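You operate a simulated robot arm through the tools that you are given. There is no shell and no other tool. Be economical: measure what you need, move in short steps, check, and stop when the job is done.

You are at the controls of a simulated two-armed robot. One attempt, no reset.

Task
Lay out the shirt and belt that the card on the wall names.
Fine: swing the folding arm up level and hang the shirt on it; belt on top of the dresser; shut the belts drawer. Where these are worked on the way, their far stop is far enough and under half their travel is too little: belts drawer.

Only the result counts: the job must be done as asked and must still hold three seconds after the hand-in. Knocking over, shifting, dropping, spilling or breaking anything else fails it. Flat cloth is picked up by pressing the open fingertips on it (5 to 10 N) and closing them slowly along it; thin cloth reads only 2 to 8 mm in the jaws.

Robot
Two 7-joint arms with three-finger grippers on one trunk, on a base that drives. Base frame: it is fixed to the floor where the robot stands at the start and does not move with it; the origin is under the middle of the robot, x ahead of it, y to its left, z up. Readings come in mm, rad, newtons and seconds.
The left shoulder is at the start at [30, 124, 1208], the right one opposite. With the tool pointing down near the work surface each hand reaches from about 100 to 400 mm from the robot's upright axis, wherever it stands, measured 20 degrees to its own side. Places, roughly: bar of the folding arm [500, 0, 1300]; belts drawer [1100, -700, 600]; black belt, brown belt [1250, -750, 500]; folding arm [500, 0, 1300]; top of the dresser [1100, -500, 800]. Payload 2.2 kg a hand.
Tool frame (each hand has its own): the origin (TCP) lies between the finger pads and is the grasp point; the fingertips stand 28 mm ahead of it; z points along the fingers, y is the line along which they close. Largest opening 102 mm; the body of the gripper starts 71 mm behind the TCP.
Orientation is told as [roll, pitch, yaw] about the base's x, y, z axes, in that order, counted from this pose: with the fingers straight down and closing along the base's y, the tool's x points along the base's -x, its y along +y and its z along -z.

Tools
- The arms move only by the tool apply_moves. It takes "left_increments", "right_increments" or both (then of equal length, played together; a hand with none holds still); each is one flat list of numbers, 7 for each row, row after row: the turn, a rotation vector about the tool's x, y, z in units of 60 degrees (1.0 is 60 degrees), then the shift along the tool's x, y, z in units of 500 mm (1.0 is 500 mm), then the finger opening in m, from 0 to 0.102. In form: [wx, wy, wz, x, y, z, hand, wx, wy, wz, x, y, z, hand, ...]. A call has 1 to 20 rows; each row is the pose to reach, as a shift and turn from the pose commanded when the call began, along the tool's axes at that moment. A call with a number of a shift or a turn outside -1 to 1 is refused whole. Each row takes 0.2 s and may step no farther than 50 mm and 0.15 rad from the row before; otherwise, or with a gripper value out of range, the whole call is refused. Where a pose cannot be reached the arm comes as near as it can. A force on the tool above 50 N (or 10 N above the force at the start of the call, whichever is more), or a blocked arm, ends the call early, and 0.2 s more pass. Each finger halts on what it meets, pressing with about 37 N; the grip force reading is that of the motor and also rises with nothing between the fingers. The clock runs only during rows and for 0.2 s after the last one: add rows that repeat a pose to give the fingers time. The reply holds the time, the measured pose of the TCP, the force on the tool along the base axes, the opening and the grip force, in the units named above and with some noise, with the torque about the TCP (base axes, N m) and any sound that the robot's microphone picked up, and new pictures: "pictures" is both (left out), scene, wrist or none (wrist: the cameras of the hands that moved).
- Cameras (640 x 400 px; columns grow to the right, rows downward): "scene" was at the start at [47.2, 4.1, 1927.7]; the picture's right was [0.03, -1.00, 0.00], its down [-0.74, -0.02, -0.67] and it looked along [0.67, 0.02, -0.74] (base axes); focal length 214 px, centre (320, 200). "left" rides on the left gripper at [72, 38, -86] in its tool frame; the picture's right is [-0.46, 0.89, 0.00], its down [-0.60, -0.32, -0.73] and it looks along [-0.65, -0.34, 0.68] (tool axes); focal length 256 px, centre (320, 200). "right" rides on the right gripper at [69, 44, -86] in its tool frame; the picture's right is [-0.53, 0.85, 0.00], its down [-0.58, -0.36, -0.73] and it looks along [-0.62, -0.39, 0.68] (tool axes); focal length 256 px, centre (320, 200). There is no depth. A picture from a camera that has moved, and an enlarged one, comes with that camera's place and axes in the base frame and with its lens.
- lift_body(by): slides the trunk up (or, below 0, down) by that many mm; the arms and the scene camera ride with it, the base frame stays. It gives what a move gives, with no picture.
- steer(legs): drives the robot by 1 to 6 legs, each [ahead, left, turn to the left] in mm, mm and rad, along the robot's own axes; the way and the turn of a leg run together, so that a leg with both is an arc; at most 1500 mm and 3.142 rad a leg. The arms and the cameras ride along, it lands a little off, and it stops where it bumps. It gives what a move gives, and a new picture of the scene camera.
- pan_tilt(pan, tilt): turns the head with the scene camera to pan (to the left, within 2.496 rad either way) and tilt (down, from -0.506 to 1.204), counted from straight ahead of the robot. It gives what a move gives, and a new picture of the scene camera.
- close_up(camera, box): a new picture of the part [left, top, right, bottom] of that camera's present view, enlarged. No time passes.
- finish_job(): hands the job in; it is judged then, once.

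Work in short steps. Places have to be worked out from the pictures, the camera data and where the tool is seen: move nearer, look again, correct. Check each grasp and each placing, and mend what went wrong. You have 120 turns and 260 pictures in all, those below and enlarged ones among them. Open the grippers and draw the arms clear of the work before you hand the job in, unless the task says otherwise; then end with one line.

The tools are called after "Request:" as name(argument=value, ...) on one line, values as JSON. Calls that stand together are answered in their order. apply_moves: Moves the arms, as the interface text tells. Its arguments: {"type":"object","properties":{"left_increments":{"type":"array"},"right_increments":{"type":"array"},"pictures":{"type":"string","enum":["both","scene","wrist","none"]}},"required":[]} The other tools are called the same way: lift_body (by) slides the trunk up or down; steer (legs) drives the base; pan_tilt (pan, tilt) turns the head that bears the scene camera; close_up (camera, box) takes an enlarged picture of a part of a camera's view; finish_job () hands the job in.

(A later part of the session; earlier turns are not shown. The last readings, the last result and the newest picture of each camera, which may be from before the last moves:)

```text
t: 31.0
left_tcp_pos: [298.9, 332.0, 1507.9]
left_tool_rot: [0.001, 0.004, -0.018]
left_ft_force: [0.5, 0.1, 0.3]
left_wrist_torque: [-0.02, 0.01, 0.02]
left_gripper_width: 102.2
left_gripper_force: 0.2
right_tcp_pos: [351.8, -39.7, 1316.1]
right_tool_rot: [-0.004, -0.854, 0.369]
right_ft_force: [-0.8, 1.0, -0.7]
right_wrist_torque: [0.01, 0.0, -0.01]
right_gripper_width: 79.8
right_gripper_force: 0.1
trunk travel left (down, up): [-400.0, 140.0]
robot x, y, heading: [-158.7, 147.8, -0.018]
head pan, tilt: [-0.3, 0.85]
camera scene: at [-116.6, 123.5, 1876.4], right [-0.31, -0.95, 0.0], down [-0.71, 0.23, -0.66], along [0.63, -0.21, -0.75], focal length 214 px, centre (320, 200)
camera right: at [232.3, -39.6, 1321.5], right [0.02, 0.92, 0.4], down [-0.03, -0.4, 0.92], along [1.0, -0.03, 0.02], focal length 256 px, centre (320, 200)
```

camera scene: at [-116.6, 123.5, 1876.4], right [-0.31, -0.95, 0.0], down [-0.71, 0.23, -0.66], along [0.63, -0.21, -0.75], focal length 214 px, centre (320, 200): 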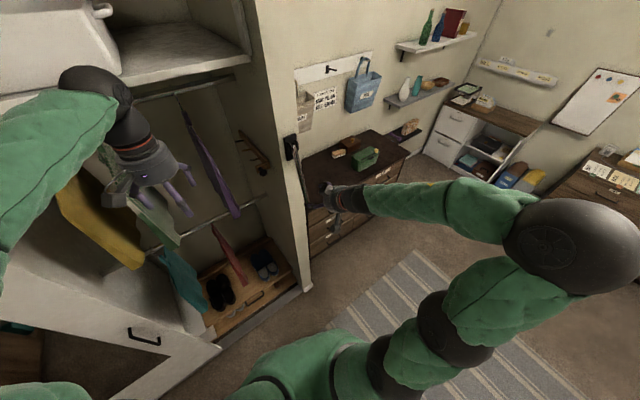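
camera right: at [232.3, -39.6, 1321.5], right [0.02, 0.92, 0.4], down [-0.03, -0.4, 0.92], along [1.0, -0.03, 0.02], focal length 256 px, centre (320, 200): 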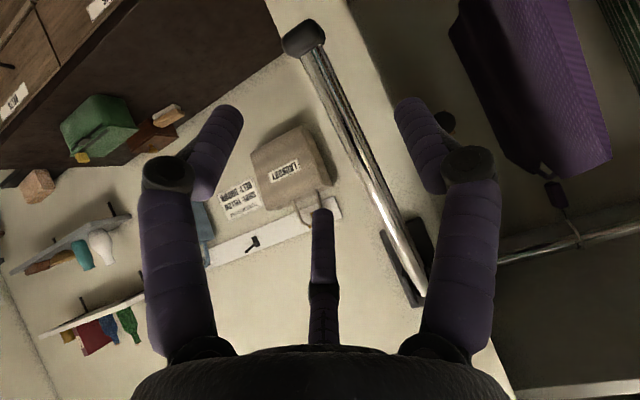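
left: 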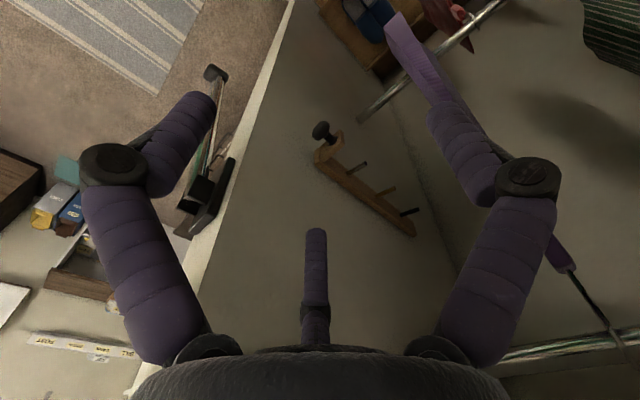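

Now the hand is aligned with the bar's plane. Approach G≈[463,-1,1252] again and close.

Request:
apply_moves(right_increments=[0, 0, 0, -0.02, -0.003, 0.075, 0.08, 0, 0, 0, -0.04, -0.006, 0.15, 0.08, 0, 0, 0, -0.058, -0.008, 0.213, 0.08, 0, 0, 0, -0.058, -0.008, 0.213, 0.065, 0, 0, 0, -0.058, -0.008, 0.213, 0.05, 0, 0, 0, -0.058, -0.008, 0.213, 0.035, 0, 0, 0, -0.058, -0.008, 0.213, 0.02, 0, 0, 0, -0.058, -0.008, 0.213, 0.01, 0, 0, 0, -0.058, -0.008, 0.213, 0.01], pictures="wrist")

```text
t: 33.0
left_tcp_pos: [297.8, 331.9, 1508.2]
left_tool_rot: [0.001, 0.002, -0.019]
left_ft_force: [-0.5, 0.5, -0.2]
left_wrist_torque: [0.0, -0.04, 0.0]
left_gripper_width: 102.2
left_gripper_force: 0.0
right_tcp_pos: [446.4, -9.7, 1268.5]
right_tool_rot: [-0.005, -0.855, 0.367]
right_ft_force: [1.8, 1.1, 0.6]
right_wrist_torque: [0.67, 0.56, -0.16]
right_gripper_width: 30.7
right_gripper_force: 45.4
trunk travel left (down, up): [-400.0, 140.0]
robot x, y, heading: [-160.0, 143.7, -0.017]
head pan, tilt: [-0.3, 0.85]
camera right: at [327.1, -8.5, 1274.0], right [0.02, 0.92, 0.4], down [-0.03, -0.4, 0.92], along [1.0, -0.04, 0.02], focal length 256 px, centre (320, 200)
```

right: 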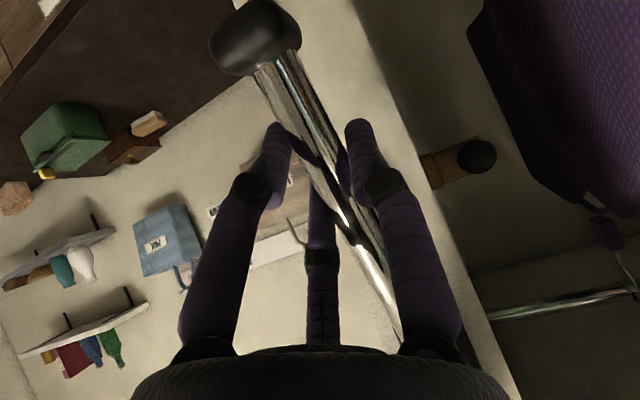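

Clean centred grip with low side force. Swing along the corrected arc to ~0.8 rad.

Request:
apply_moves(right_increments=[0, 0.0745, 0, 0.0218, 0, -0.0468, 0.01, 0, 0.149, 0, 0.0374, 0, -0.0958, 0.01, 0, 0.2235, 0, 0.0466, 0, -0.1468, 0.01, 0, 0.298, 0, 0.0488, 0, -0.1986, 0.01, 0, 0.3725, 0, 0.0442, 0, -0.2508, 0.01, 0, 0.3725, 0, 0.0442, 0, -0.2508, 0.01], pictures="wrist")

```text
t: 33.5
left_tcp_pos: [298.6, 331.2, 1509.1]
left_tool_rot: [-0.001, 0.001, -0.02]
left_ft_force: [0.6, 0.6, -0.6]
left_wrist_torque: [-0.03, -0.04, -0.01]
left_gripper_width: 102.0
left_gripper_force: 0.0
right_tcp_pos: [429.4, -16.0, 1265.0]
right_tool_rot: [-0.041, -0.785, 0.418]
right_ft_force: [1.0, -3.3, 1.1]
right_wrist_torque: [0.93, 0.1, -0.18]
right_gripper_width: 32.3
right_gripper_force: 44.7
right hand out of reach, approached as far as the arm can: row 1
trunk travel left (down, up): [-400.0, 140.0]
robot x, y, heading: [-157.3, 146.0, -0.02]
head pan, tilt: [-0.3, 0.85]
stopped in row 2 (right hand): the force on the tool passed its limit at 99 N (the readings are from after the stop); the commanded pose is now the measured one
camera right: at [310.2, -17.0, 1276.8], right [0.03, 0.94, 0.35], down [0.03, -0.35, 0.94], along [1.0, -0.01, -0.03], focal length 256 px, centre (320, 200)
```

right: 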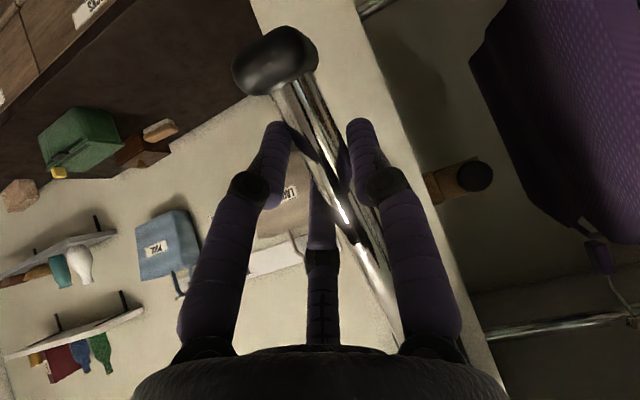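

The stance was too far for this arc. I release, retract, and re-park the robot facing the bar squarely (heading ~0.37) about 300–470 mm from it.

Request:
apply_moves(right_increments=[0, 0, 0, 0, 0, 0, 0.05, 0, 0, 0, 0, 0, 0, 0.08, 0, 0, 0, 0, 0, -0.08, 0.08, 0, 0, 0, 0, 0, -0.16, 0.08, 0, 0, 0, 0, 0, -0.24, 0.08, 0, 0, 0, 0, 0, -0.32, 0.08], pictures="none")

Request:
steer(legs=[[-150, 0, 0], [0, 0, 0.39], [189, -297, 0]])

```text
t: 34.9
left_tcp_pos: [294.8, 332.0, 1510.2]
left_tool_rot: [0.0, 0.0, -0.019]
left_ft_force: [-0.8, 0.4, 0.4]
left_wrist_torque: [0.01, -0.05, 0.02]
left_gripper_width: 102.1
left_gripper_force: 0.0
right_tcp_pos: [319.6, -54.8, 1379.3]
right_tool_rot: [-0.044, -0.785, 0.424]
right_ft_force: [-1.3, 0.5, -0.1]
right_wrist_torque: [0.0, -0.02, -0.02]
right_gripper_width: 80.2
right_gripper_force: 0.0
trunk travel left (down, up): [-400.0, 140.0]
robot x, y, heading: [-162.0, 146.7, -0.02]
head pan, tilt: [-0.3, 0.85]
```

```text
t: 39.3
left_tcp_pos: [326.4, 291.6, 1509.0]
left_tool_rot: [0.001, 0.001, 0.376]
left_ft_force: [-0.2, -0.4, 0.3]
left_wrist_torque: [0.05, -0.01, 0.01]
left_gripper_width: 101.9
left_gripper_force: 0.0
right_tcp_pos: [498.4, -55.1, 1379.2]
right_tool_rot: [-0.042, -0.784, 0.816]
right_ft_force: [0.0, 0.2, 0.2]
right_wrist_torque: [-0.03, 0.01, -0.01]
right_gripper_width: 79.9
right_gripper_force: 0.0
trunk travel left (down, up): [-400.0, 140.0]
robot x, y, heading: [-22.3, -55.0, 0.376]
head pan, tilt: [-0.3, 0.85]
camera scene: at [24.1, -59.1, 1876.4], right [0.08, -1.0, 0.0], down [-0.75, -0.06, -0.66], along [0.66, 0.05, -0.75], focal length 214 px, centre (320, 200)
```

scene: 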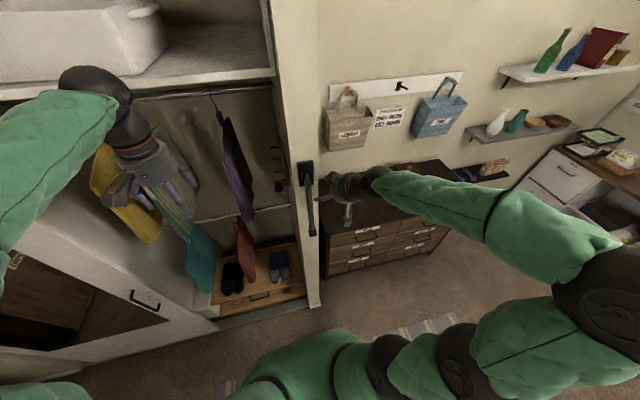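

Parked well (heading 0.376). Bring the right hand around to face the bar squarely at a stand-off.

Request:
apply_moves(right_increments=[0.043, -0.011, 0.05, 0.02, 0, -0.09, 0.08, 0.086, -0.022, 0.1, 0.05, 0.03, -0.16, 0.08, 0.129, -0.034, 0.15, 0.1, 0.08, -0.15, 0.08, 0.172, -0.045, 0.2, 0.15, 0.13, -0.09, 0.08, 0.215, -0.057, 0.25, 0.19, 0.17, -0.02, 0.08, 0.257, -0.068, 0.2975, 0.206, 0.185, 0.018, 0.08, 0.257, -0.068, 0.2975, 0.206, 0.185, 0.018, 0.08], pictures="wrist")

```text
t: 40.9
left_tcp_pos: [326.2, 291.8, 1507.9]
left_tool_rot: [-0.002, 0.002, 0.377]
left_ft_force: [0.5, -0.1, 0.5]
left_wrist_torque: [-0.03, -0.01, 0.03]
left_gripper_width: 101.9
left_gripper_force: 0.2
right_tcp_pos: [384.9, -38.2, 1296.6]
right_tool_rot: [0.023, -0.86, 0.36]
right_ft_force: [-0.1, 0.0, 0.5]
right_wrist_torque: [0.0, -0.01, 0.0]
right_gripper_width: 79.8
right_gripper_force: 0.0
trunk travel left (down, up): [-400.0, 140.0]
robot x, y, heading: [-25.8, -54.4, 0.38]
head pan, tilt: [-0.3, 0.85]
camera right: at [265.2, -38.3, 1301.6], right [0.02, 0.91, 0.42], down [-0.03, -0.42, 0.91], along [1.0, -0.03, 0.02], focal length 256 px, centre (320, 200)
```

right: 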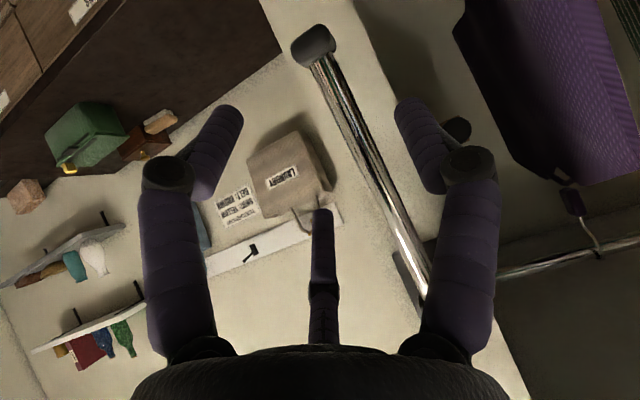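

Same picture as the good grasp. Advance to [446,-9,1268] and close.

Request:
apply_moves(right_increments=[0, 0, 0, -0.022, 0.006, 0.07, 0.08, 0, 0, 0, -0.044, 0.011, 0.14, 0.08, 0, 0, 0, -0.044, 0.011, 0.14, 0.065, 0, 0, 0, -0.044, 0.011, 0.14, 0.05, 0, 0, 0, -0.044, 0.011, 0.14, 0.035, 0, 0, 0, -0.044, 0.011, 0.14, 0.02, 0, 0, 0, -0.044, 0.011, 0.14, 0.01, 0, 0, 0, -0.044, 0.011, 0.14, 0.01], pictures="none")

```text
t: 42.7
left_tcp_pos: [327.8, 289.9, 1509.0]
left_tool_rot: [0.002, 0.0, 0.376]
left_ft_force: [-0.1, 0.0, -0.2]
left_wrist_torque: [0.01, -0.01, 0.0]
left_gripper_width: 102.0
left_gripper_force: 0.1
right_tcp_pos: [451.1, -9.7, 1268.2]
right_tool_rot: [0.027, -0.861, 0.354]
right_ft_force: [9.9, -14.6, 11.5]
right_wrist_torque: [0.89, 0.58, -0.49]
right_gripper_width: 31.1
right_gripper_force: 44.7
trunk travel left (down, up): [-400.0, 140.0]
robot x, y, heading: [-23.4, -56.3, 0.371]
head pan, tilt: [-0.3, 0.85]
```

Gripped (31 mm). Swing along the arc, first half.

Request:
apply_moves(right_increments=[0, 0.0745, 0, 0.0218, -0.006, -0.0468, 0.01, 0, 0.149, 0, 0.0374, -0.006, -0.0958, 0.01, 0, 0.2235, 0, 0.0466, -0.006, -0.1468, 0.01, 0, 0.298, 0, 0.0488, -0.006, -0.1986, 0.01, 0, 0.298, 0, 0.0488, -0.006, -0.1986, 0.01], pictures="wrist")

```text
t: 43.9
left_tcp_pos: [326.9, 297.3, 1507.7]
left_tool_rot: [-0.002, 0.003, 0.376]
left_ft_force: [0.6, -1.0, -0.2]
left_wrist_torque: [0.0, 0.0, 0.0]
left_gripper_width: 101.9
left_gripper_force: 0.0
right_tcp_pos: [365.4, -37.6, 1310.7]
right_tool_rot: [0.019, -0.55, 0.371]
right_ft_force: [8.7, 24.0, 11.7]
right_wrist_torque: [0.99, 0.72, -0.3]
right_gripper_width: 32.2
right_gripper_force: 45.1
trunk travel left (down, up): [-400.0, 140.0]
robot x, y, heading: [-26.6, -52.6, 0.378]
head pan, tilt: [-0.3, 0.85]
camera right: at [252.4, -36.5, 1351.2], right [0.11, 0.95, 0.29], down [0.24, -0.31, 0.92], along [0.96, -0.03, -0.27], focal length 256 px, centre (320, 200)
```

right: 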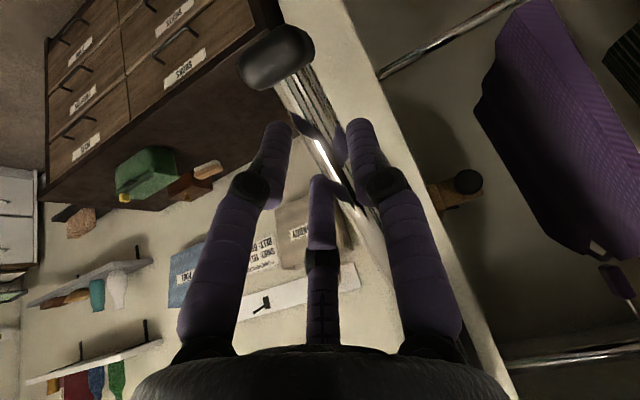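

Swinging well (~0.67 rad). Side force +24 N suggests shifting a few mm in +y; continue to ~1.2 rad.

Request:
apply_moves(right_increments=[0, 0.0745, 0, 0.0112, 0.008, -0.0512, 0.01, 0, 0.149, 0, 0.0158, 0.014, -0.1034, 0.01, 0, 0.2235, 0, 0.0134, 0.018, -0.1556, 0.01, 0, 0.298, 0, 0.0042, 0.02, -0.2078, 0.01, 0, 0.298, 0, 0.0042, 0.02, -0.2078, 0.01], pictures="none")

```text
t: 45.1
left_tcp_pos: [329.5, 292.3, 1507.9]
left_tool_rot: [0.001, 0.003, 0.374]
left_ft_force: [0.1, 0.6, 0.1]
left_wrist_torque: [0.01, 0.03, -0.01]
left_gripper_width: 102.1
left_gripper_force: 0.0
right_tcp_pos: [310.8, -54.7, 1400.1]
right_tool_rot: [0.014, -0.232, 0.373]
right_ft_force: [11.7, -2.2, -5.5]
right_wrist_torque: [-0.18, 1.21, -0.99]
right_gripper_width: 32.4
right_gripper_force: 45.2
trunk travel left (down, up): [-400.0, 140.0]
robot x, y, heading: [-24.1, -58.1, 0.375]
head pan, tilt: [-0.3, 0.85]
```

Nearly clean. Finish to level.

Request:
apply_moves(right_increments=[0, 0.0745, 0, 0.0006, 0, -0.0528, 0.01, 0, 0.149, 0, -0.0054, 0, -0.1056, 0.01, 0, 0.218, 0, -0.0174, 0, -0.1536, 0.01, 0, 0.218, 0, -0.0174, 0, -0.1536, 0.01], pictures="wrist")

Request:
pan_tilt(pan=-0.3, tilt=0.7)

Request:
close_up(camera="left", box=[0, 0, 320, 200])

```text
t: 46.1
left_tcp_pos: [329.4, 294.8, 1506.5]
left_tool_rot: [0.002, 0.003, 0.379]
left_ft_force: [-0.4, -0.7, 0.6]
left_wrist_torque: [-0.03, 0.0, 0.0]
left_gripper_width: 101.9
left_gripper_force: 0.1
right_tcp_pos: [302.6, -58.5, 1474.8]
right_tool_rot: [0.01, 0.002, 0.381]
right_ft_force: [7.6, 13.3, -37.6]
right_wrist_torque: [-0.06, -0.11, -0.94]
right_gripper_width: 32.8
right_gripper_force: 44.6
trunk travel left (down, up): [-400.0, 140.0]
robot x, y, heading: [-28.6, -55.8, 0.379]
head pan, tilt: [-0.3, 0.85]
camera right: at [222.1, -44.5, 1562.0], right [0.18, 0.98, 0.01], down [0.67, -0.13, 0.73], along [0.72, -0.13, -0.69], focal length 256 px, centre (320, 200)
```

right: 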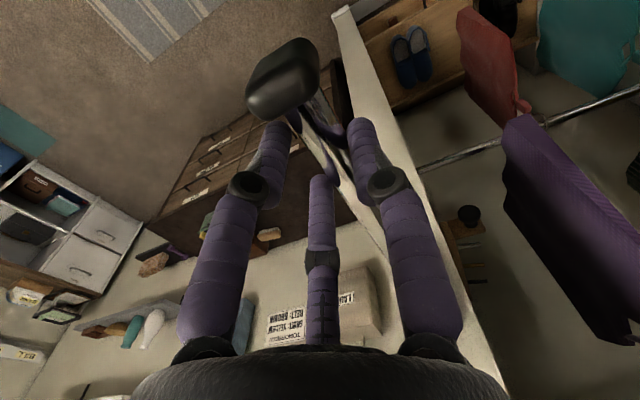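

```text
t: 46.8
left_tcp_pos: [330.0, 295.6, 1506.6]
left_tool_rot: [-0.001, 0.004, 0.378]
left_ft_force: [0.3, 0.0, 0.3]
left_wrist_torque: [0.0, -0.01, 0.0]
left_gripper_width: 101.8
left_gripper_force: 0.0
right_tcp_pos: [302.9, -59.2, 1475.5]
right_tool_rot: [0.011, -0.001, 0.378]
right_ft_force: [5.7, 15.8, -45.6]
right_wrist_torque: [-0.12, 0.32, -1.21]
right_gripper_width: 33.1
right_gripper_force: 44.7
trunk travel left (down, up): [-400.0, 140.0]
robot x, y, heading: [-27.7, -55.6, 0.379]
head pan, tilt: [-0.3, 0.7]
camera scene: at [34.2, -54.0, 1888.4], right [0.08, -1.0, 0.0], down [-0.64, -0.05, -0.76], along [0.76, 0.06, -0.65], focal length 214 px, centre (320, 200)
```

scene: 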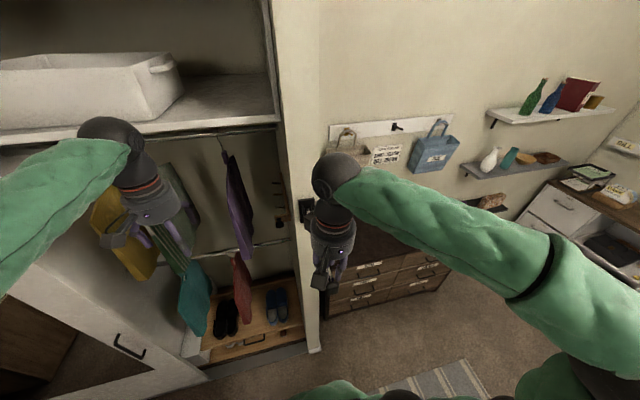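

```text
2.00 times, centred on (160, 100) of left
camera zoom: at [249.4, 303.9, 1593.1], right [0.11, 0.99, 0.0], down [0.68, -0.07, 0.73], along [0.72, -0.08, -0.68], focal length 512 px, centre (640, 400)
```

zoom: 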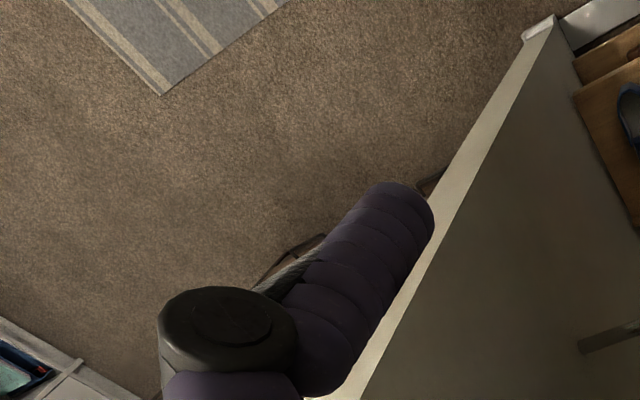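

Tool feels -45 N vertically: likely at the upper stop. A few mm more up to seat any catch.

Request:
apply_moves(right_increments=[0, 0, 0, 0, 0, -0.01, 0.01, 0, 0, 0, 0, 0, -0.02, 0.01, 0, 0, 0, 0, 0, -0.02, 0.01], pictures="none")

```text
t: 47.6
left_tcp_pos: [326.2, 292.4, 1508.0]
left_tool_rot: [0.0, 0.002, 0.376]
left_ft_force: [-1.0, -0.5, 0.7]
left_wrist_torque: [0.07, 0.02, -0.01]
left_gripper_width: 102.3
left_gripper_force: 0.2
right_tcp_pos: [300.6, -62.6, 1489.1]
right_tool_rot: [0.015, -0.009, 0.376]
right_ft_force: [0.2, -0.1, 0.9]
right_wrist_torque: [-0.01, -0.03, -0.01]
right_gripper_width: 10.0
right_gripper_force: 0.1
trunk travel left (down, up): [-400.0, 140.0]
robot x, y, heading: [-27.4, -56.5, 0.378]
head pan, tilt: [-0.3, 0.7]
```

Fingers slid off upward. Raise the hand clear and see whether the bar stays.

Request:
apply_moves(right_increments=[0, 0, 0, 0, 0, -0.1, 0.01, 0, 0, 0, 0, 0, -0.2, 0.01, 0, 0, 0, 0, 0, -0.24, 0.01], pictures="both")

```text
t: 48.4
left_tcp_pos: [327.2, 292.4, 1509.8]
left_tool_rot: [0.0, 0.002, 0.375]
left_ft_force: [-1.1, 0.1, -0.7]
left_wrist_torque: [-0.01, 0.01, 0.03]
left_gripper_width: 102.3
left_gripper_force: 0.0
right_tcp_pos: [299.4, -62.1, 1609.2]
right_tool_rot: [0.015, -0.007, 0.376]
right_ft_force: [-0.2, -0.3, 0.6]
right_wrist_torque: [-0.02, 0.0, 0.03]
right_gripper_width: 9.8
right_gripper_force: 0.0
trunk travel left (down, up): [-400.0, 140.0]
robot x, y, heading: [-26.2, -56.7, 0.377]
head pan, tilt: [-0.3, 0.7]
camera scene: at [30.2, -58.2, 1888.7], right [0.08, -1.0, 0.0], down [-0.64, -0.05, -0.76], along [0.76, 0.06, -0.64], focal length 214 px, centre (320, 200)
camera right: at [218.4, -49.4, 1695.0], right [0.19, 0.98, 0.02], down [0.67, -0.14, 0.73], along [0.72, -0.12, -0.68], focal length 256 px, centre (320, 200)
```

scene: 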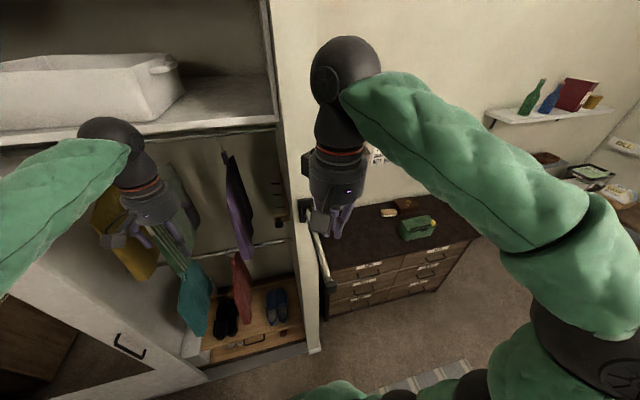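
right: 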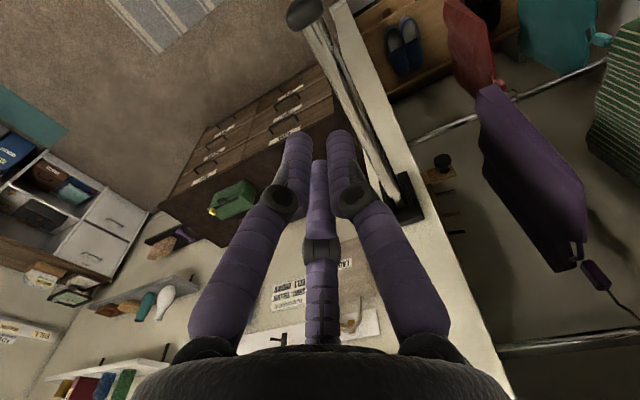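

Both views agree the knob is at ~[265,-64,1450]: the bar is level and stays up. I back away and shift left to face the yellow shirt, raising the trunk.

Request:
steer(legs=[[-350, 0, 0], [0, 560, 0]])

Request:
pan_tilt(pan=0.0, tilt=0.35)

```text
t: 53.5
left_tcp_pos: [-202.7, 692.0, 1508.1]
left_tool_rot: [-0.001, 0.002, 0.373]
left_ft_force: [0.8, -0.3, 0.0]
left_wrist_torque: [-0.03, -0.01, 0.03]
left_gripper_width: 101.9
left_gripper_force: 0.1
right_tcp_pos: [-230.0, 337.9, 1608.6]
right_tool_rot: [0.014, -0.006, 0.375]
right_ft_force: [0.0, -0.7, 0.4]
right_wrist_torque: [-0.06, 0.01, 0.01]
right_gripper_width: 10.1
right_gripper_force: 0.0
trunk travel left (down, up): [-400.0, 140.0]
robot x, y, heading: [-551.1, 346.6, 0.373]
head pan, tilt: [-0.3, 0.7]
camera scene: at [-499.3, 342.6, 1888.7], right [0.07, -1.0, 0.0], down [-0.64, -0.05, -0.76], along [0.76, 0.06, -0.64], focal length 214 px, centre (320, 200)
```

scene: 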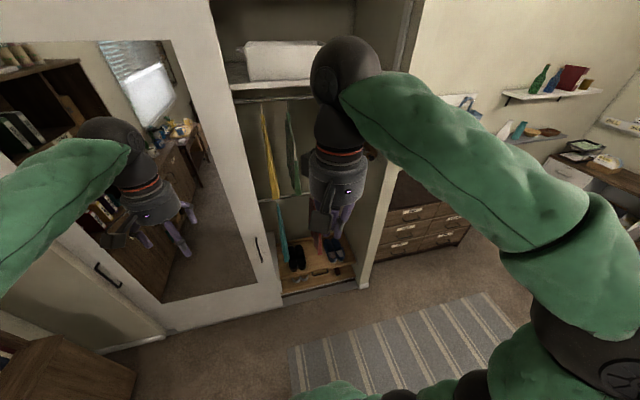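

```text
t: 54.3
left_tcp_pos: [-202.6, 690.9, 1509.8]
left_tool_rot: [0.001, 0.002, 0.374]
left_ft_force: [0.1, 0.3, 0.1]
left_wrist_torque: [-0.01, 0.02, 0.03]
left_gripper_width: 101.7
left_gripper_force: 0.0
right_tcp_pos: [-230.0, 336.0, 1608.1]
right_tool_rot: [0.014, -0.007, 0.377]
right_ft_force: [-0.8, 0.6, 0.3]
right_wrist_torque: [0.01, 0.0, -0.02]
right_gripper_width: 10.0
right_gripper_force: 0.1
trunk travel left (down, up): [-400.0, 140.0]
robot x, y, heading: [-552.8, 343.7, 0.37]
head pan, tilt: [0.0, 0.351]
camera scene: at [-497.1, 369.7, 1920.1], right [0.36, -0.93, 0.0], down [-0.32, -0.13, -0.94], along [0.87, 0.34, -0.34], focal length 214 px, centre (320, 200)
```

scene: 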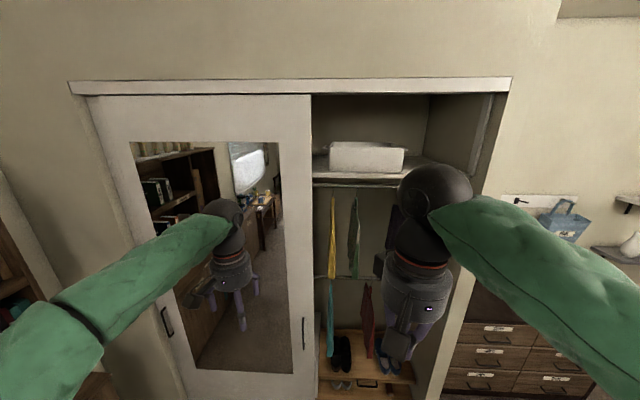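

Zoom on the hangers to triangulate.

Request:
close_up(camera="scene", box=[300, 130, 440, 290])

```text
2.50 times, centred on (370, 210) of scene
camera zoom: at [-497.1, 369.7, 1920.1], right [0.36, -0.93, 0.0], down [-0.32, -0.13, -0.94], along [0.87, 0.34, -0.34], focal length 536 px, centre (195, 175)
```

zoom: 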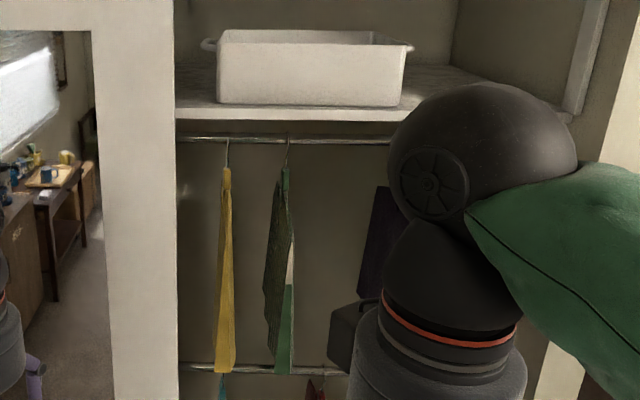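

Yellow tab triangulates to ~[596,719,1493], rail z≈1586. I raise the trunk, pull the left arm back out of the way and pitch the right hand forward.

Request:
lift_body(by=90)

Request:
apply_moves(right_increments=[0, -0.14, 0, 0, 0, 0.05, 0.06, 0, -0.28, 0, 0, 0, 0.1, 0.06, 0, -0.42, 0, 0, 0, 0.15, 0.06, 0, -0.56, 0, 0, 0, 0.2, 0.06, 0, -0.7, 0, 0, 0, 0.25, 0.06, 0, -0.84, 0, 0, 0, 0.3, 0.06, 0, -0.98, 0, 0, 0, 0.35, 0.06, 0, -0.98, 0, 0, 0, 0.35, 0.06], left_increments=[0, 0, 0, 0.07, 0, 0.03, 0.06, 0, 0, 0, 0.14, 0, 0.06, 0.06, 0, 0, 0, 0.21, 0, 0.09, 0.06, 0, 0, 0, 0.28, 0, 0.12, 0.06, 0, 0, 0, 0.35, 0, 0.15, 0.06, 0, 0, 0, 0.42, 0, 0.18, 0.06, 0, 0, 0, 0.46, 0, 0.2, 0.06, 0, 0, 0, 0.46, 0, 0.2, 0.06], pictures="scene")

```text
t: 55.6
left_tcp_pos: [-202.6, 692.3, 1599.0]
left_tool_rot: [-0.001, 0.003, 0.374]
left_ft_force: [-1.4, 0.2, 1.0]
left_wrist_torque: [-0.01, 0.0, 0.0]
left_gripper_width: 101.6
left_gripper_force: 0.1
right_tcp_pos: [-229.7, 336.6, 1697.8]
right_tool_rot: [0.013, -0.005, 0.376]
right_ft_force: [0.9, 0.3, 1.0]
right_wrist_torque: [-0.02, 0.01, -0.01]
right_gripper_width: 9.9
right_gripper_force: 0.1
trunk travel left (down, up): [-490.0, 50.0]
robot x, y, heading: [-553.7, 347.2, 0.375]
head pan, tilt: [0.0, 0.351]
```

```text
t: 57.4
left_tcp_pos: [-415.5, 609.5, 1497.2]
left_tool_rot: [-0.001, 0.001, 0.375]
left_ft_force: [0.0, 1.0, 0.2]
left_wrist_torque: [-0.02, 0.06, 0.01]
left_gripper_width: 60.4
left_gripper_force: 0.1
right_tcp_pos: [-230.5, 340.9, 1524.5]
right_tool_rot: [0.028, -1.036, 0.35]
right_ft_force: [-0.1, -0.9, 0.4]
right_wrist_torque: [-0.02, 0.02, -0.02]
right_gripper_width: 60.0
right_gripper_force: 0.0
trunk travel left (down, up): [-490.0, 50.0]
robot x, y, heading: [-552.8, 345.5, 0.374]
head pan, tilt: [0.0, 0.351]
camera scene: at [-496.1, 370.9, 2010.1], right [0.37, -0.93, 0.0], down [-0.32, -0.13, -0.94], along [0.87, 0.34, -0.34], focal length 214 px, centre (320, 200)
```

scene: 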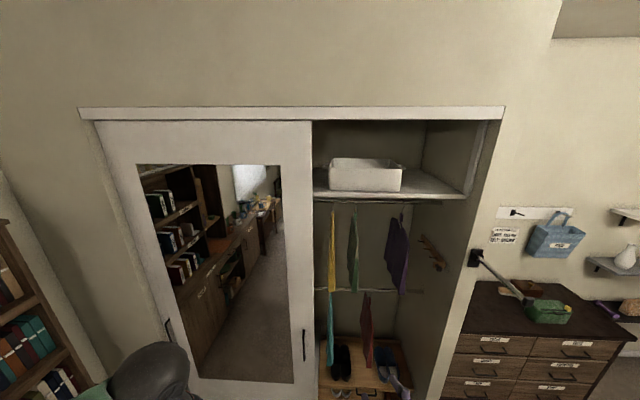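

Now a clear view; zoom on the hooks.

Request:
close_up(camera="scene", box=[310, 190, 410, 270])

Request:
close_up(camera="scene", box=[450, 220, 640, 360])

```text
5.00 times, centred on (360, 230) of scene
camera zoom: at [-496.1, 370.9, 2010.1], right [0.37, -0.93, 0.0], down [-0.32, -0.13, -0.94], along [0.87, 0.34, -0.34], focal length 1072 px, centre (120, 50)
```

zoom: 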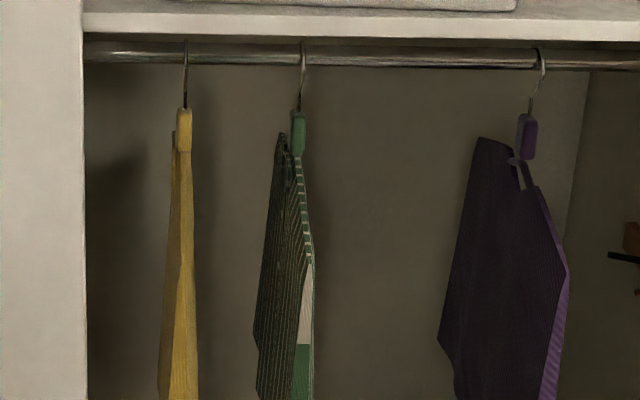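

```text
2.86 times, centred on (545, 290) of scene
camera zoom: at [-496.1, 370.9, 2010.1], right [0.37, -0.93, 0.0], down [-0.32, -0.13, -0.94], along [0.87, 0.34, -0.34], focal length 613 px, centre (-323, -57)
```

zoom: 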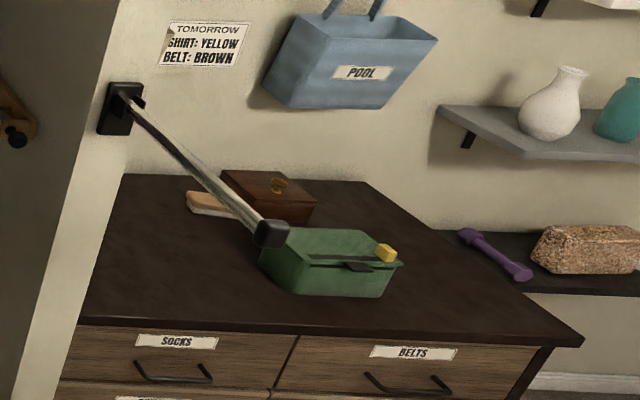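

Hook stems are on the near side with tips behind the rail: lift, then pull out. Tab at ~[596,717,1494]. I drive 470 mm closer.

Request:
steer(legs=[[470, 0, 0]])

Request:
pan_tilt(pan=0.0, tilt=0.6)

```text
t: 60.2
left_tcp_pos: [13.2, 782.8, 1498.9]
left_tool_rot: [0.0, 0.001, 0.38]
left_ft_force: [1.0, 0.7, -0.5]
left_wrist_torque: [-0.01, -0.01, 0.02]
left_gripper_width: 60.1
left_gripper_force: 0.0
right_tcp_pos: [202.3, 515.3, 1525.5]
right_tool_rot: [0.028, -1.034, 0.358]
right_ft_force: [-0.4, -1.1, -0.5]
right_wrist_torque: [0.02, 0.02, 0.02]
right_gripper_width: 60.0
right_gripper_force: 0.1
trunk travel left (down, up): [-490.0, 50.0]
robot x, y, heading: [-123.4, 520.3, 0.386]
head pan, tilt: [0.0, 0.351]
camera scene: at [-65.3, 542.1, 2010.1], right [0.37, -0.93, 0.0], down [-0.32, -0.13, -0.94], along [0.87, 0.35, -0.34], focal length 214 px, centre (320, 200)
```

scene: 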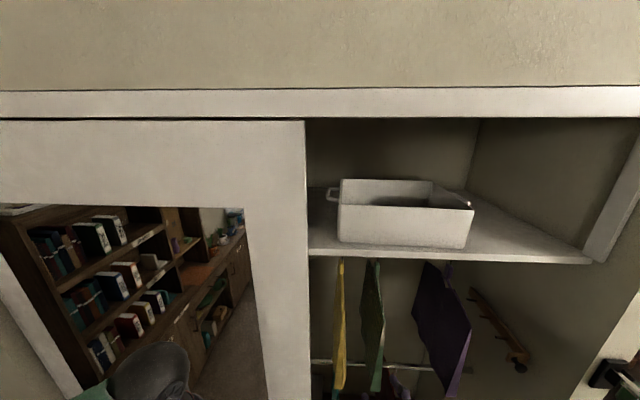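

```text
t: 60.9
left_tcp_pos: [12.4, 782.1, 1498.1]
left_tool_rot: [0.001, 0.001, 0.38]
left_ft_force: [0.1, 0.5, -0.1]
left_wrist_torque: [-0.02, 0.01, 0.01]
left_gripper_width: 59.8
left_gripper_force: 0.0
right_tcp_pos: [201.4, 514.9, 1523.4]
right_tool_rot: [0.031, -1.032, 0.358]
right_ft_force: [-0.2, 0.6, 0.3]
right_wrist_torque: [0.03, -0.01, 0.02]
right_gripper_width: 60.1
right_gripper_force: 0.0
trunk travel left (down, up): [-490.0, 50.0]
robot x, y, heading: [-117.3, 515.3, 0.384]
head pan, tilt: [0.0, 0.6]
camera scene: at [-69.4, 540.4, 1987.4], right [0.37, -0.93, 0.0], down [-0.52, -0.21, -0.83], along [0.77, 0.31, -0.56], focal length 214 px, centre (320, 200)
```

scene: 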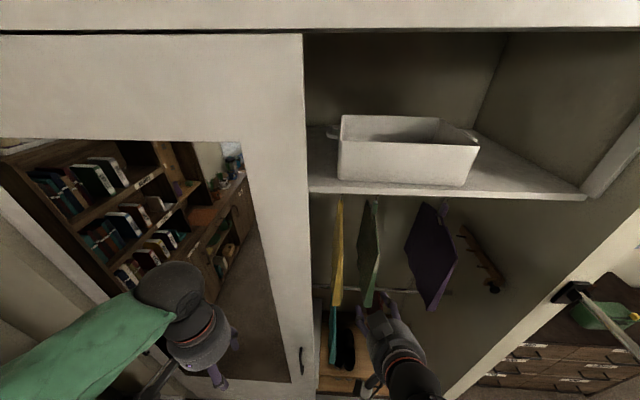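

Move the right hand to a stand-off ~130 mm in front of the yellow tab, pointing nearly level.

Request:
apply_moves(right_increments=[0.004, -0.03, 0, -0.042, 0.014, 0.078, 0.06, 0.008, -0.06, 0, -0.084, 0.028, 0.156, 0.06, 0.012, -0.09, 0, -0.126, 0.042, 0.234, 0.06, 0.016, -0.12, 0, -0.168, 0.057, 0.313, 0.06, 0.02, -0.15, 0, -0.21, 0.071, 0.391, 0.06, 0.024, -0.18, 0, -0.252, 0.085, 0.469, 0.06, 0.029, -0.207, 0, -0.294, 0.099, 0.547, 0.06, 0.029, -0.207, 0, -0.294, 0.099, 0.547, 0.06], pictures="both")

```text
t: 62.7
left_tcp_pos: [11.3, 780.3, 1497.8]
left_tool_rot: [0.001, 0.001, 0.38]
left_ft_force: [-0.2, -0.1, 0.4]
left_wrist_torque: [0.01, -0.01, -0.02]
left_gripper_width: 60.2
left_gripper_force: 0.0
right_tcp_pos: [466.9, 676.4, 1513.3]
right_tool_rot: [0.009, -1.252, 0.348]
right_ft_force: [0.1, 0.0, 0.7]
right_wrist_torque: [0.0, 0.01, -0.03]
right_gripper_width: 59.8
right_gripper_force: 0.1
trunk travel left (down, up): [-490.0, 50.0]
robot x, y, heading: [-121.7, 514.2, 0.388]
head pan, tilt: [0.0, 0.6]
camera scene: at [-71.0, 538.9, 1987.4], right [0.37, -0.93, 0.0], down [-0.52, -0.21, -0.83], along [0.77, 0.31, -0.56], focal length 214 px, centre (320, 200)
camera right: at [355.0, 681.6, 1475.7], right [-0.14, 0.85, 0.51], down [-0.35, -0.52, 0.78], along [0.93, -0.08, 0.37], focal length 256 px, centre (320, 200)
```

scene: 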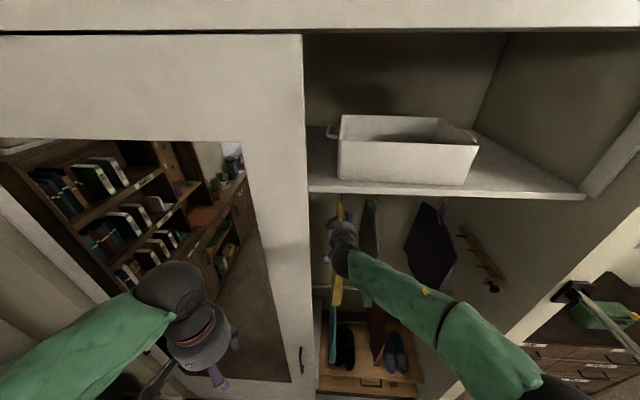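
right: 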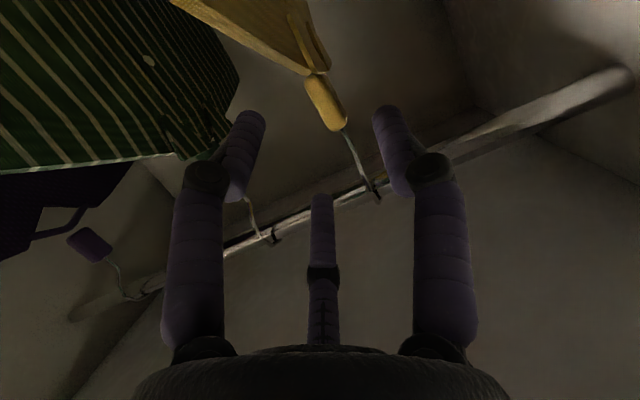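

Tab confirmed at ~[596,713,1495]. Advance to it with the fingers straddling.

Request:
apply_moves(right_increments=[0, 0, 0, -0.018, -0.006, 0.082, 0.06, 0, 0, 0, -0.036, -0.012, 0.164, 0.06, 0, 0, 0, -0.054, -0.019, 0.246, 0.06, 0, 0, 0, -0.054, -0.019, 0.246, 0.06], pictures="wrist")

```text
t: 63.7
left_tcp_pos: [14.5, 781.9, 1497.6]
left_tool_rot: [0.0, 0.002, 0.38]
left_ft_force: [-0.2, -0.7, -0.2]
left_wrist_torque: [0.02, -0.01, -0.02]
left_gripper_width: 60.1
left_gripper_force: 0.1
right_tcp_pos: [590.4, 712.1, 1499.0]
right_tool_rot: [0.006, -1.252, 0.347]
right_ft_force: [-0.4, -0.6, -0.6]
right_wrist_torque: [0.02, 0.01, 0.0]
right_gripper_width: 60.0
right_gripper_force: 0.1
trunk travel left (down, up): [-490.0, 50.0]
robot x, y, heading: [-121.2, 519.1, 0.381]
head pan, tilt: [0.0, 0.6]
camera right: at [477.5, 716.9, 1461.6], right [-0.14, 0.85, 0.51], down [-0.35, -0.52, 0.78], along [0.93, -0.07, 0.37], focal length 256 px, centre (320, 200)
```

right: 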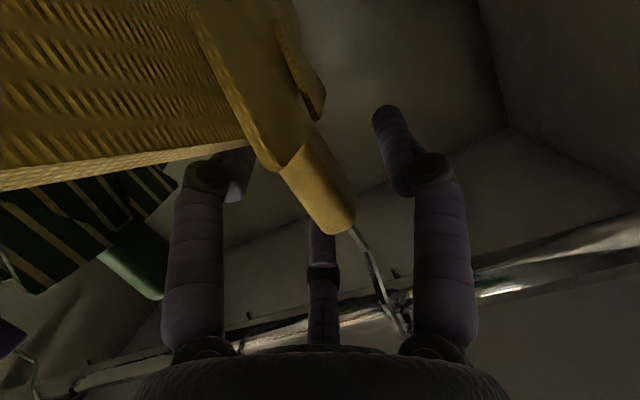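

The tab lies right at the TCP. Close slowly.

Request:
apply_moves(right_increments=[0, 0, 0, 0, -0.004, 0, 0.045, 0, 0, 0, 0, -0.004, 0, 0.03, 0, 0, 0, 0, -0.004, 0, 0.02, 0, 0, 0, 0, -0.004, 0, 0.01, 0, 0, 0, 0, -0.004, 0, 0.005, 0, 0, 0, 0, -0.004, 0, 0.005], pictures="wrist")

```text
t: 65.1
left_tcp_pos: [13.8, 781.7, 1497.5]
left_tool_rot: [-0.001, 0.001, 0.382]
left_ft_force: [0.0, 0.8, 0.2]
left_wrist_torque: [-0.04, 0.01, -0.01]
left_gripper_width: 60.0
left_gripper_force: 0.0
right_tcp_pos: [591.6, 710.7, 1499.1]
right_tool_rot: [0.009, -1.251, 0.348]
right_ft_force: [0.8, 0.7, 0.3]
right_wrist_torque: [-0.05, 0.03, 0.04]
right_gripper_width: 27.1
right_gripper_force: 36.5
trunk travel left (down, up): [-490.0, 50.0]
robot x, y, heading: [-123.4, 515.0, 0.381]
head pan, tilt: [0.0, 0.6]
camera right: at [479.2, 715.6, 1461.1], right [-0.14, 0.85, 0.51], down [-0.35, -0.52, 0.78], along [0.93, -0.07, 0.37], focal length 256 px, centre (320, 200)
```

right: 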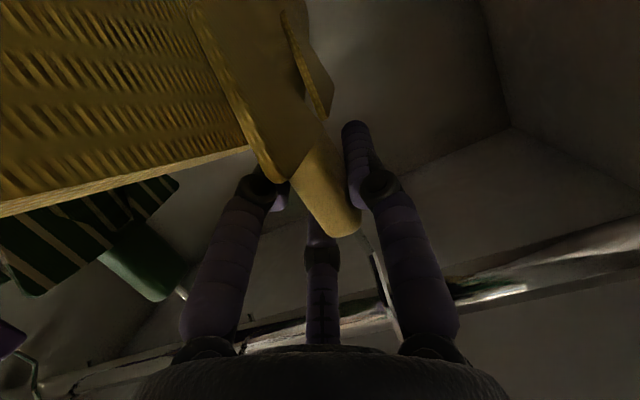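

Gripped (27 mm). Lift ~55 mm to take the hook off the rail.

Request:
apply_moves(right_increments=[0, 0, 0, -0.028, 0, -0.009, 0.005, 0, 0, 0, -0.056, 0, -0.018, 0.005, 0, 0, 0, -0.084, 0, -0.027, 0.005, 0, 0, 0, -0.104, 0, -0.035, 0.005, 0, 0, 0, -0.104, 0, -0.035, 0.005], pictures="both")

```text
t: 66.0
left_tcp_pos: [14.5, 782.4, 1498.5]
left_tool_rot: [-0.001, 0.003, 0.38]
left_ft_force: [0.2, 0.7, -0.1]
left_wrist_torque: [-0.03, 0.03, -0.02]
left_gripper_width: 60.0
left_gripper_force: 0.1
right_tcp_pos: [590.2, 712.6, 1524.0]
right_tool_rot: [-0.017, -1.219, 0.374]
right_ft_force: [0.1, -0.2, -3.8]
right_wrist_torque: [0.02, -0.06, -0.01]
right_gripper_width: 27.0
right_gripper_force: 37.2
trunk travel left (down, up): [-490.0, 50.0]
robot x, y, heading: [-123.7, 518.4, 0.379]
head pan, tilt: [0.0, 0.6]
stopped in row 4 (right hand): the force on the tool passed its limit at 55 N (the readings are from after the stop); the commanded pose is now the measured one
camera scene: at [-69.5, 541.4, 1987.6], right [0.37, -0.93, 0.0], down [-0.52, -0.21, -0.82], along [0.77, 0.31, -0.57], focal length 214 px, centre (320, 200)
camera right: at [476.4, 716.8, 1489.4], right [-0.12, 0.86, 0.5], down [-0.33, -0.51, 0.8], along [0.94, -0.07, 0.35], focal length 256 px, centre (320, 200)
```

scene: 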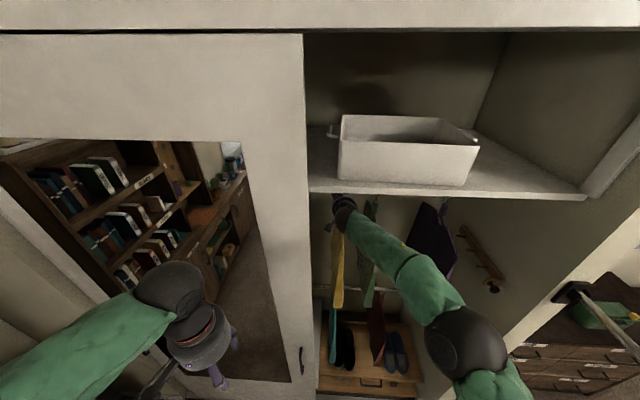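
right: 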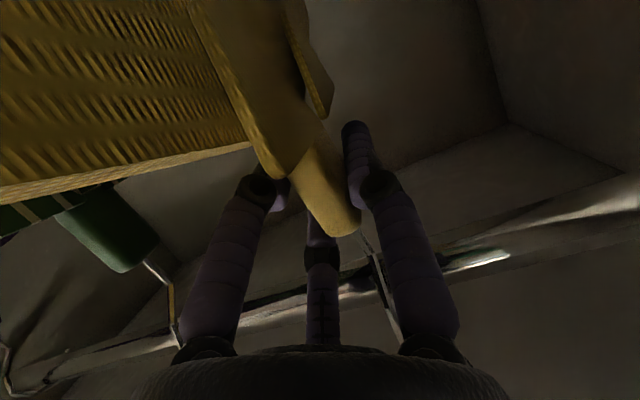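

Stopped by contact after 25 mm of lift; the residual force is only the shirt's weight. I zoom on the wrist view to see hook vs rail.

Request:
close_up(camera="right", box=[100, 180, 480, 380])

Request:
close_up(camera="scene", box=[310, 180, 410, 250])

```text
1.68 times, centred on (290, 280) of right
camera zoom: at [476.4, 716.8, 1489.4], right [-0.12, 0.86, 0.5], down [-0.33, -0.51, 0.8], along [0.94, -0.07, 0.35], focal length 431 px, centre (370, 65)
```

zoom: 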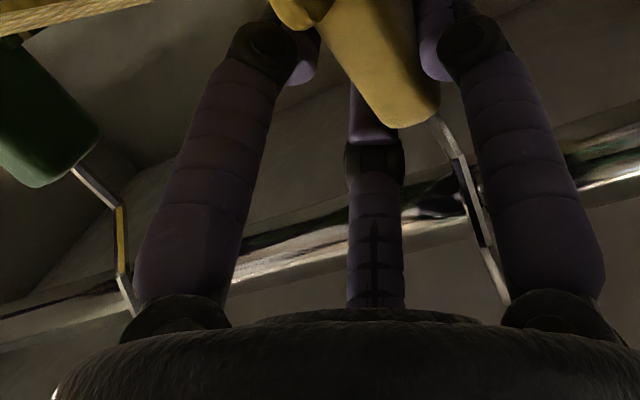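

```text
5.71 times, centred on (360, 215) of scene
camera zoom: at [-69.5, 541.4, 1987.6], right [0.37, -0.93, 0.0], down [-0.52, -0.21, -0.82], along [0.77, 0.31, -0.57], focal length 1226 px, centre (91, 114)
```

zoom: 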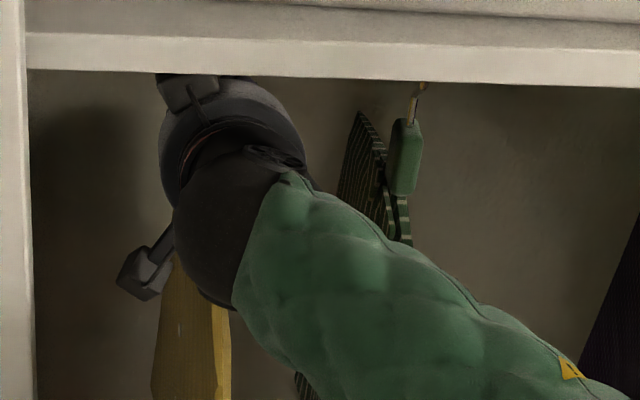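

The rail likely now sits between hook top and the upper finger; the hook tip may already be clear. Gently pull back 40 mm toward the robot, force-limited.

Request:
apply_moves(right_increments=[0, 0, 0, 0.007, 0, -0.019, 0.005, 0, 0, 0, 0.014, 0, -0.037, 0.005, 0, 0, 0, 0.021, 0, -0.056, 0.005, 0, 0, 0, 0.027, 0, -0.075, 0.005, 0, 0, 0, 0.027, 0, -0.075, 0.005], pictures="wrist")

```text
t: 67.2
left_tcp_pos: [13.7, 782.1, 1497.5]
left_tool_rot: [0.001, 0.001, 0.381]
left_ft_force: [0.0, 0.4, -1.0]
left_wrist_torque: [-0.01, -0.02, 0.01]
left_gripper_width: 59.9
left_gripper_force: 0.0
right_tcp_pos: [553.0, 697.9, 1524.1]
right_tool_rot: [-0.016, -1.221, 0.37]
right_ft_force: [-0.4, 0.5, -2.9]
right_wrist_torque: [0.03, -0.08, -0.01]
right_gripper_width: 26.9
right_gripper_force: 36.9
trunk travel left (down, up): [-490.0, 50.0]
robot x, y, heading: [-120.8, 517.5, 0.381]
head pan, tilt: [0.0, 0.6]
camera right: at [438.9, 702.4, 1489.0], right [-0.12, 0.86, 0.5], down [-0.33, -0.51, 0.8], along [0.94, -0.07, 0.35], focal length 256 px, centre (320, 200)
```

right: 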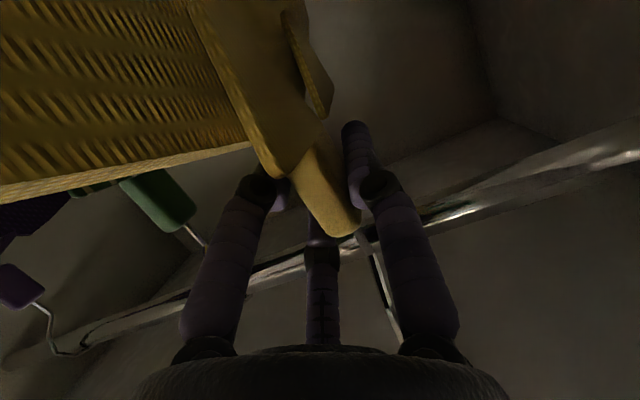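

Hook is free (only ~3 N weight). Drive straight back out of the wardrobe.

Request:
steer(legs=[[-640, 0, 0]])

Request:
close_up(camera="right", box=[0, 0, 640, 400])

```text
t: 70.7
left_tcp_pos: [-568.2, 550.0, 1497.2]
left_tool_rot: [0.0, 0.003, 0.366]
left_ft_force: [0.4, 0.1, -0.2]
left_wrist_torque: [-0.01, 0.01, 0.02]
left_gripper_width: 60.0
left_gripper_force: 0.2
right_tcp_pos: [-29.0, 458.1, 1523.2]
right_tool_rot: [-0.017, -1.22, 0.356]
right_ft_force: [-0.4, -0.7, -3.1]
right_wrist_torque: [-0.02, -0.07, 0.02]
right_gripper_width: 27.1
right_gripper_force: 37.0
trunk travel left (down, up): [-490.0, 50.0]
robot x, y, heading: [-707.1, 286.5, 0.369]
head pan, tilt: [0.0, 0.6]
camera scene: at [-654.4, 309.7, 1987.3], right [0.36, -0.93, 0.0], down [-0.53, -0.2, -0.82], along [0.77, 0.3, -0.57], focal length 214 px, centre (320, 200)
```

scene: 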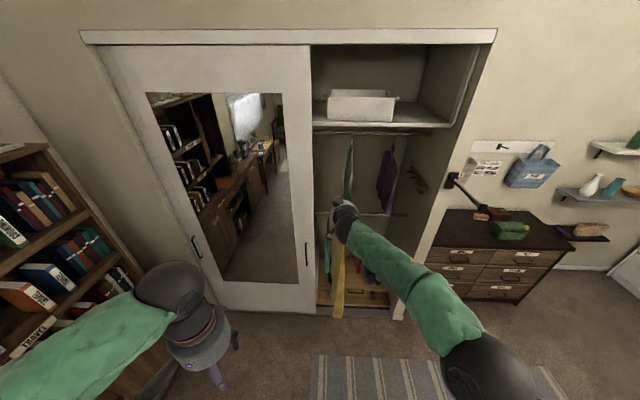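

```text
1.00 times, centred on (320, 200) of right (not enlarged: the box is as wide or as high as the picture)
camera zoom: at [-144.2, 464.5, 1489.2], right [-0.11, 0.86, 0.5], down [-0.34, -0.5, 0.79], along [0.93, -0.08, 0.35], focal length 256 px, centre (320, 200)
```

zoom: 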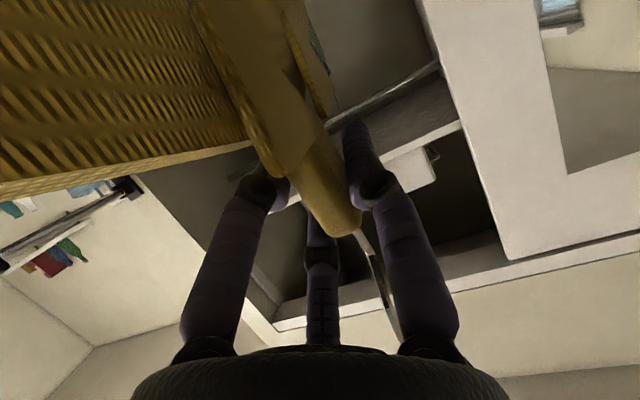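

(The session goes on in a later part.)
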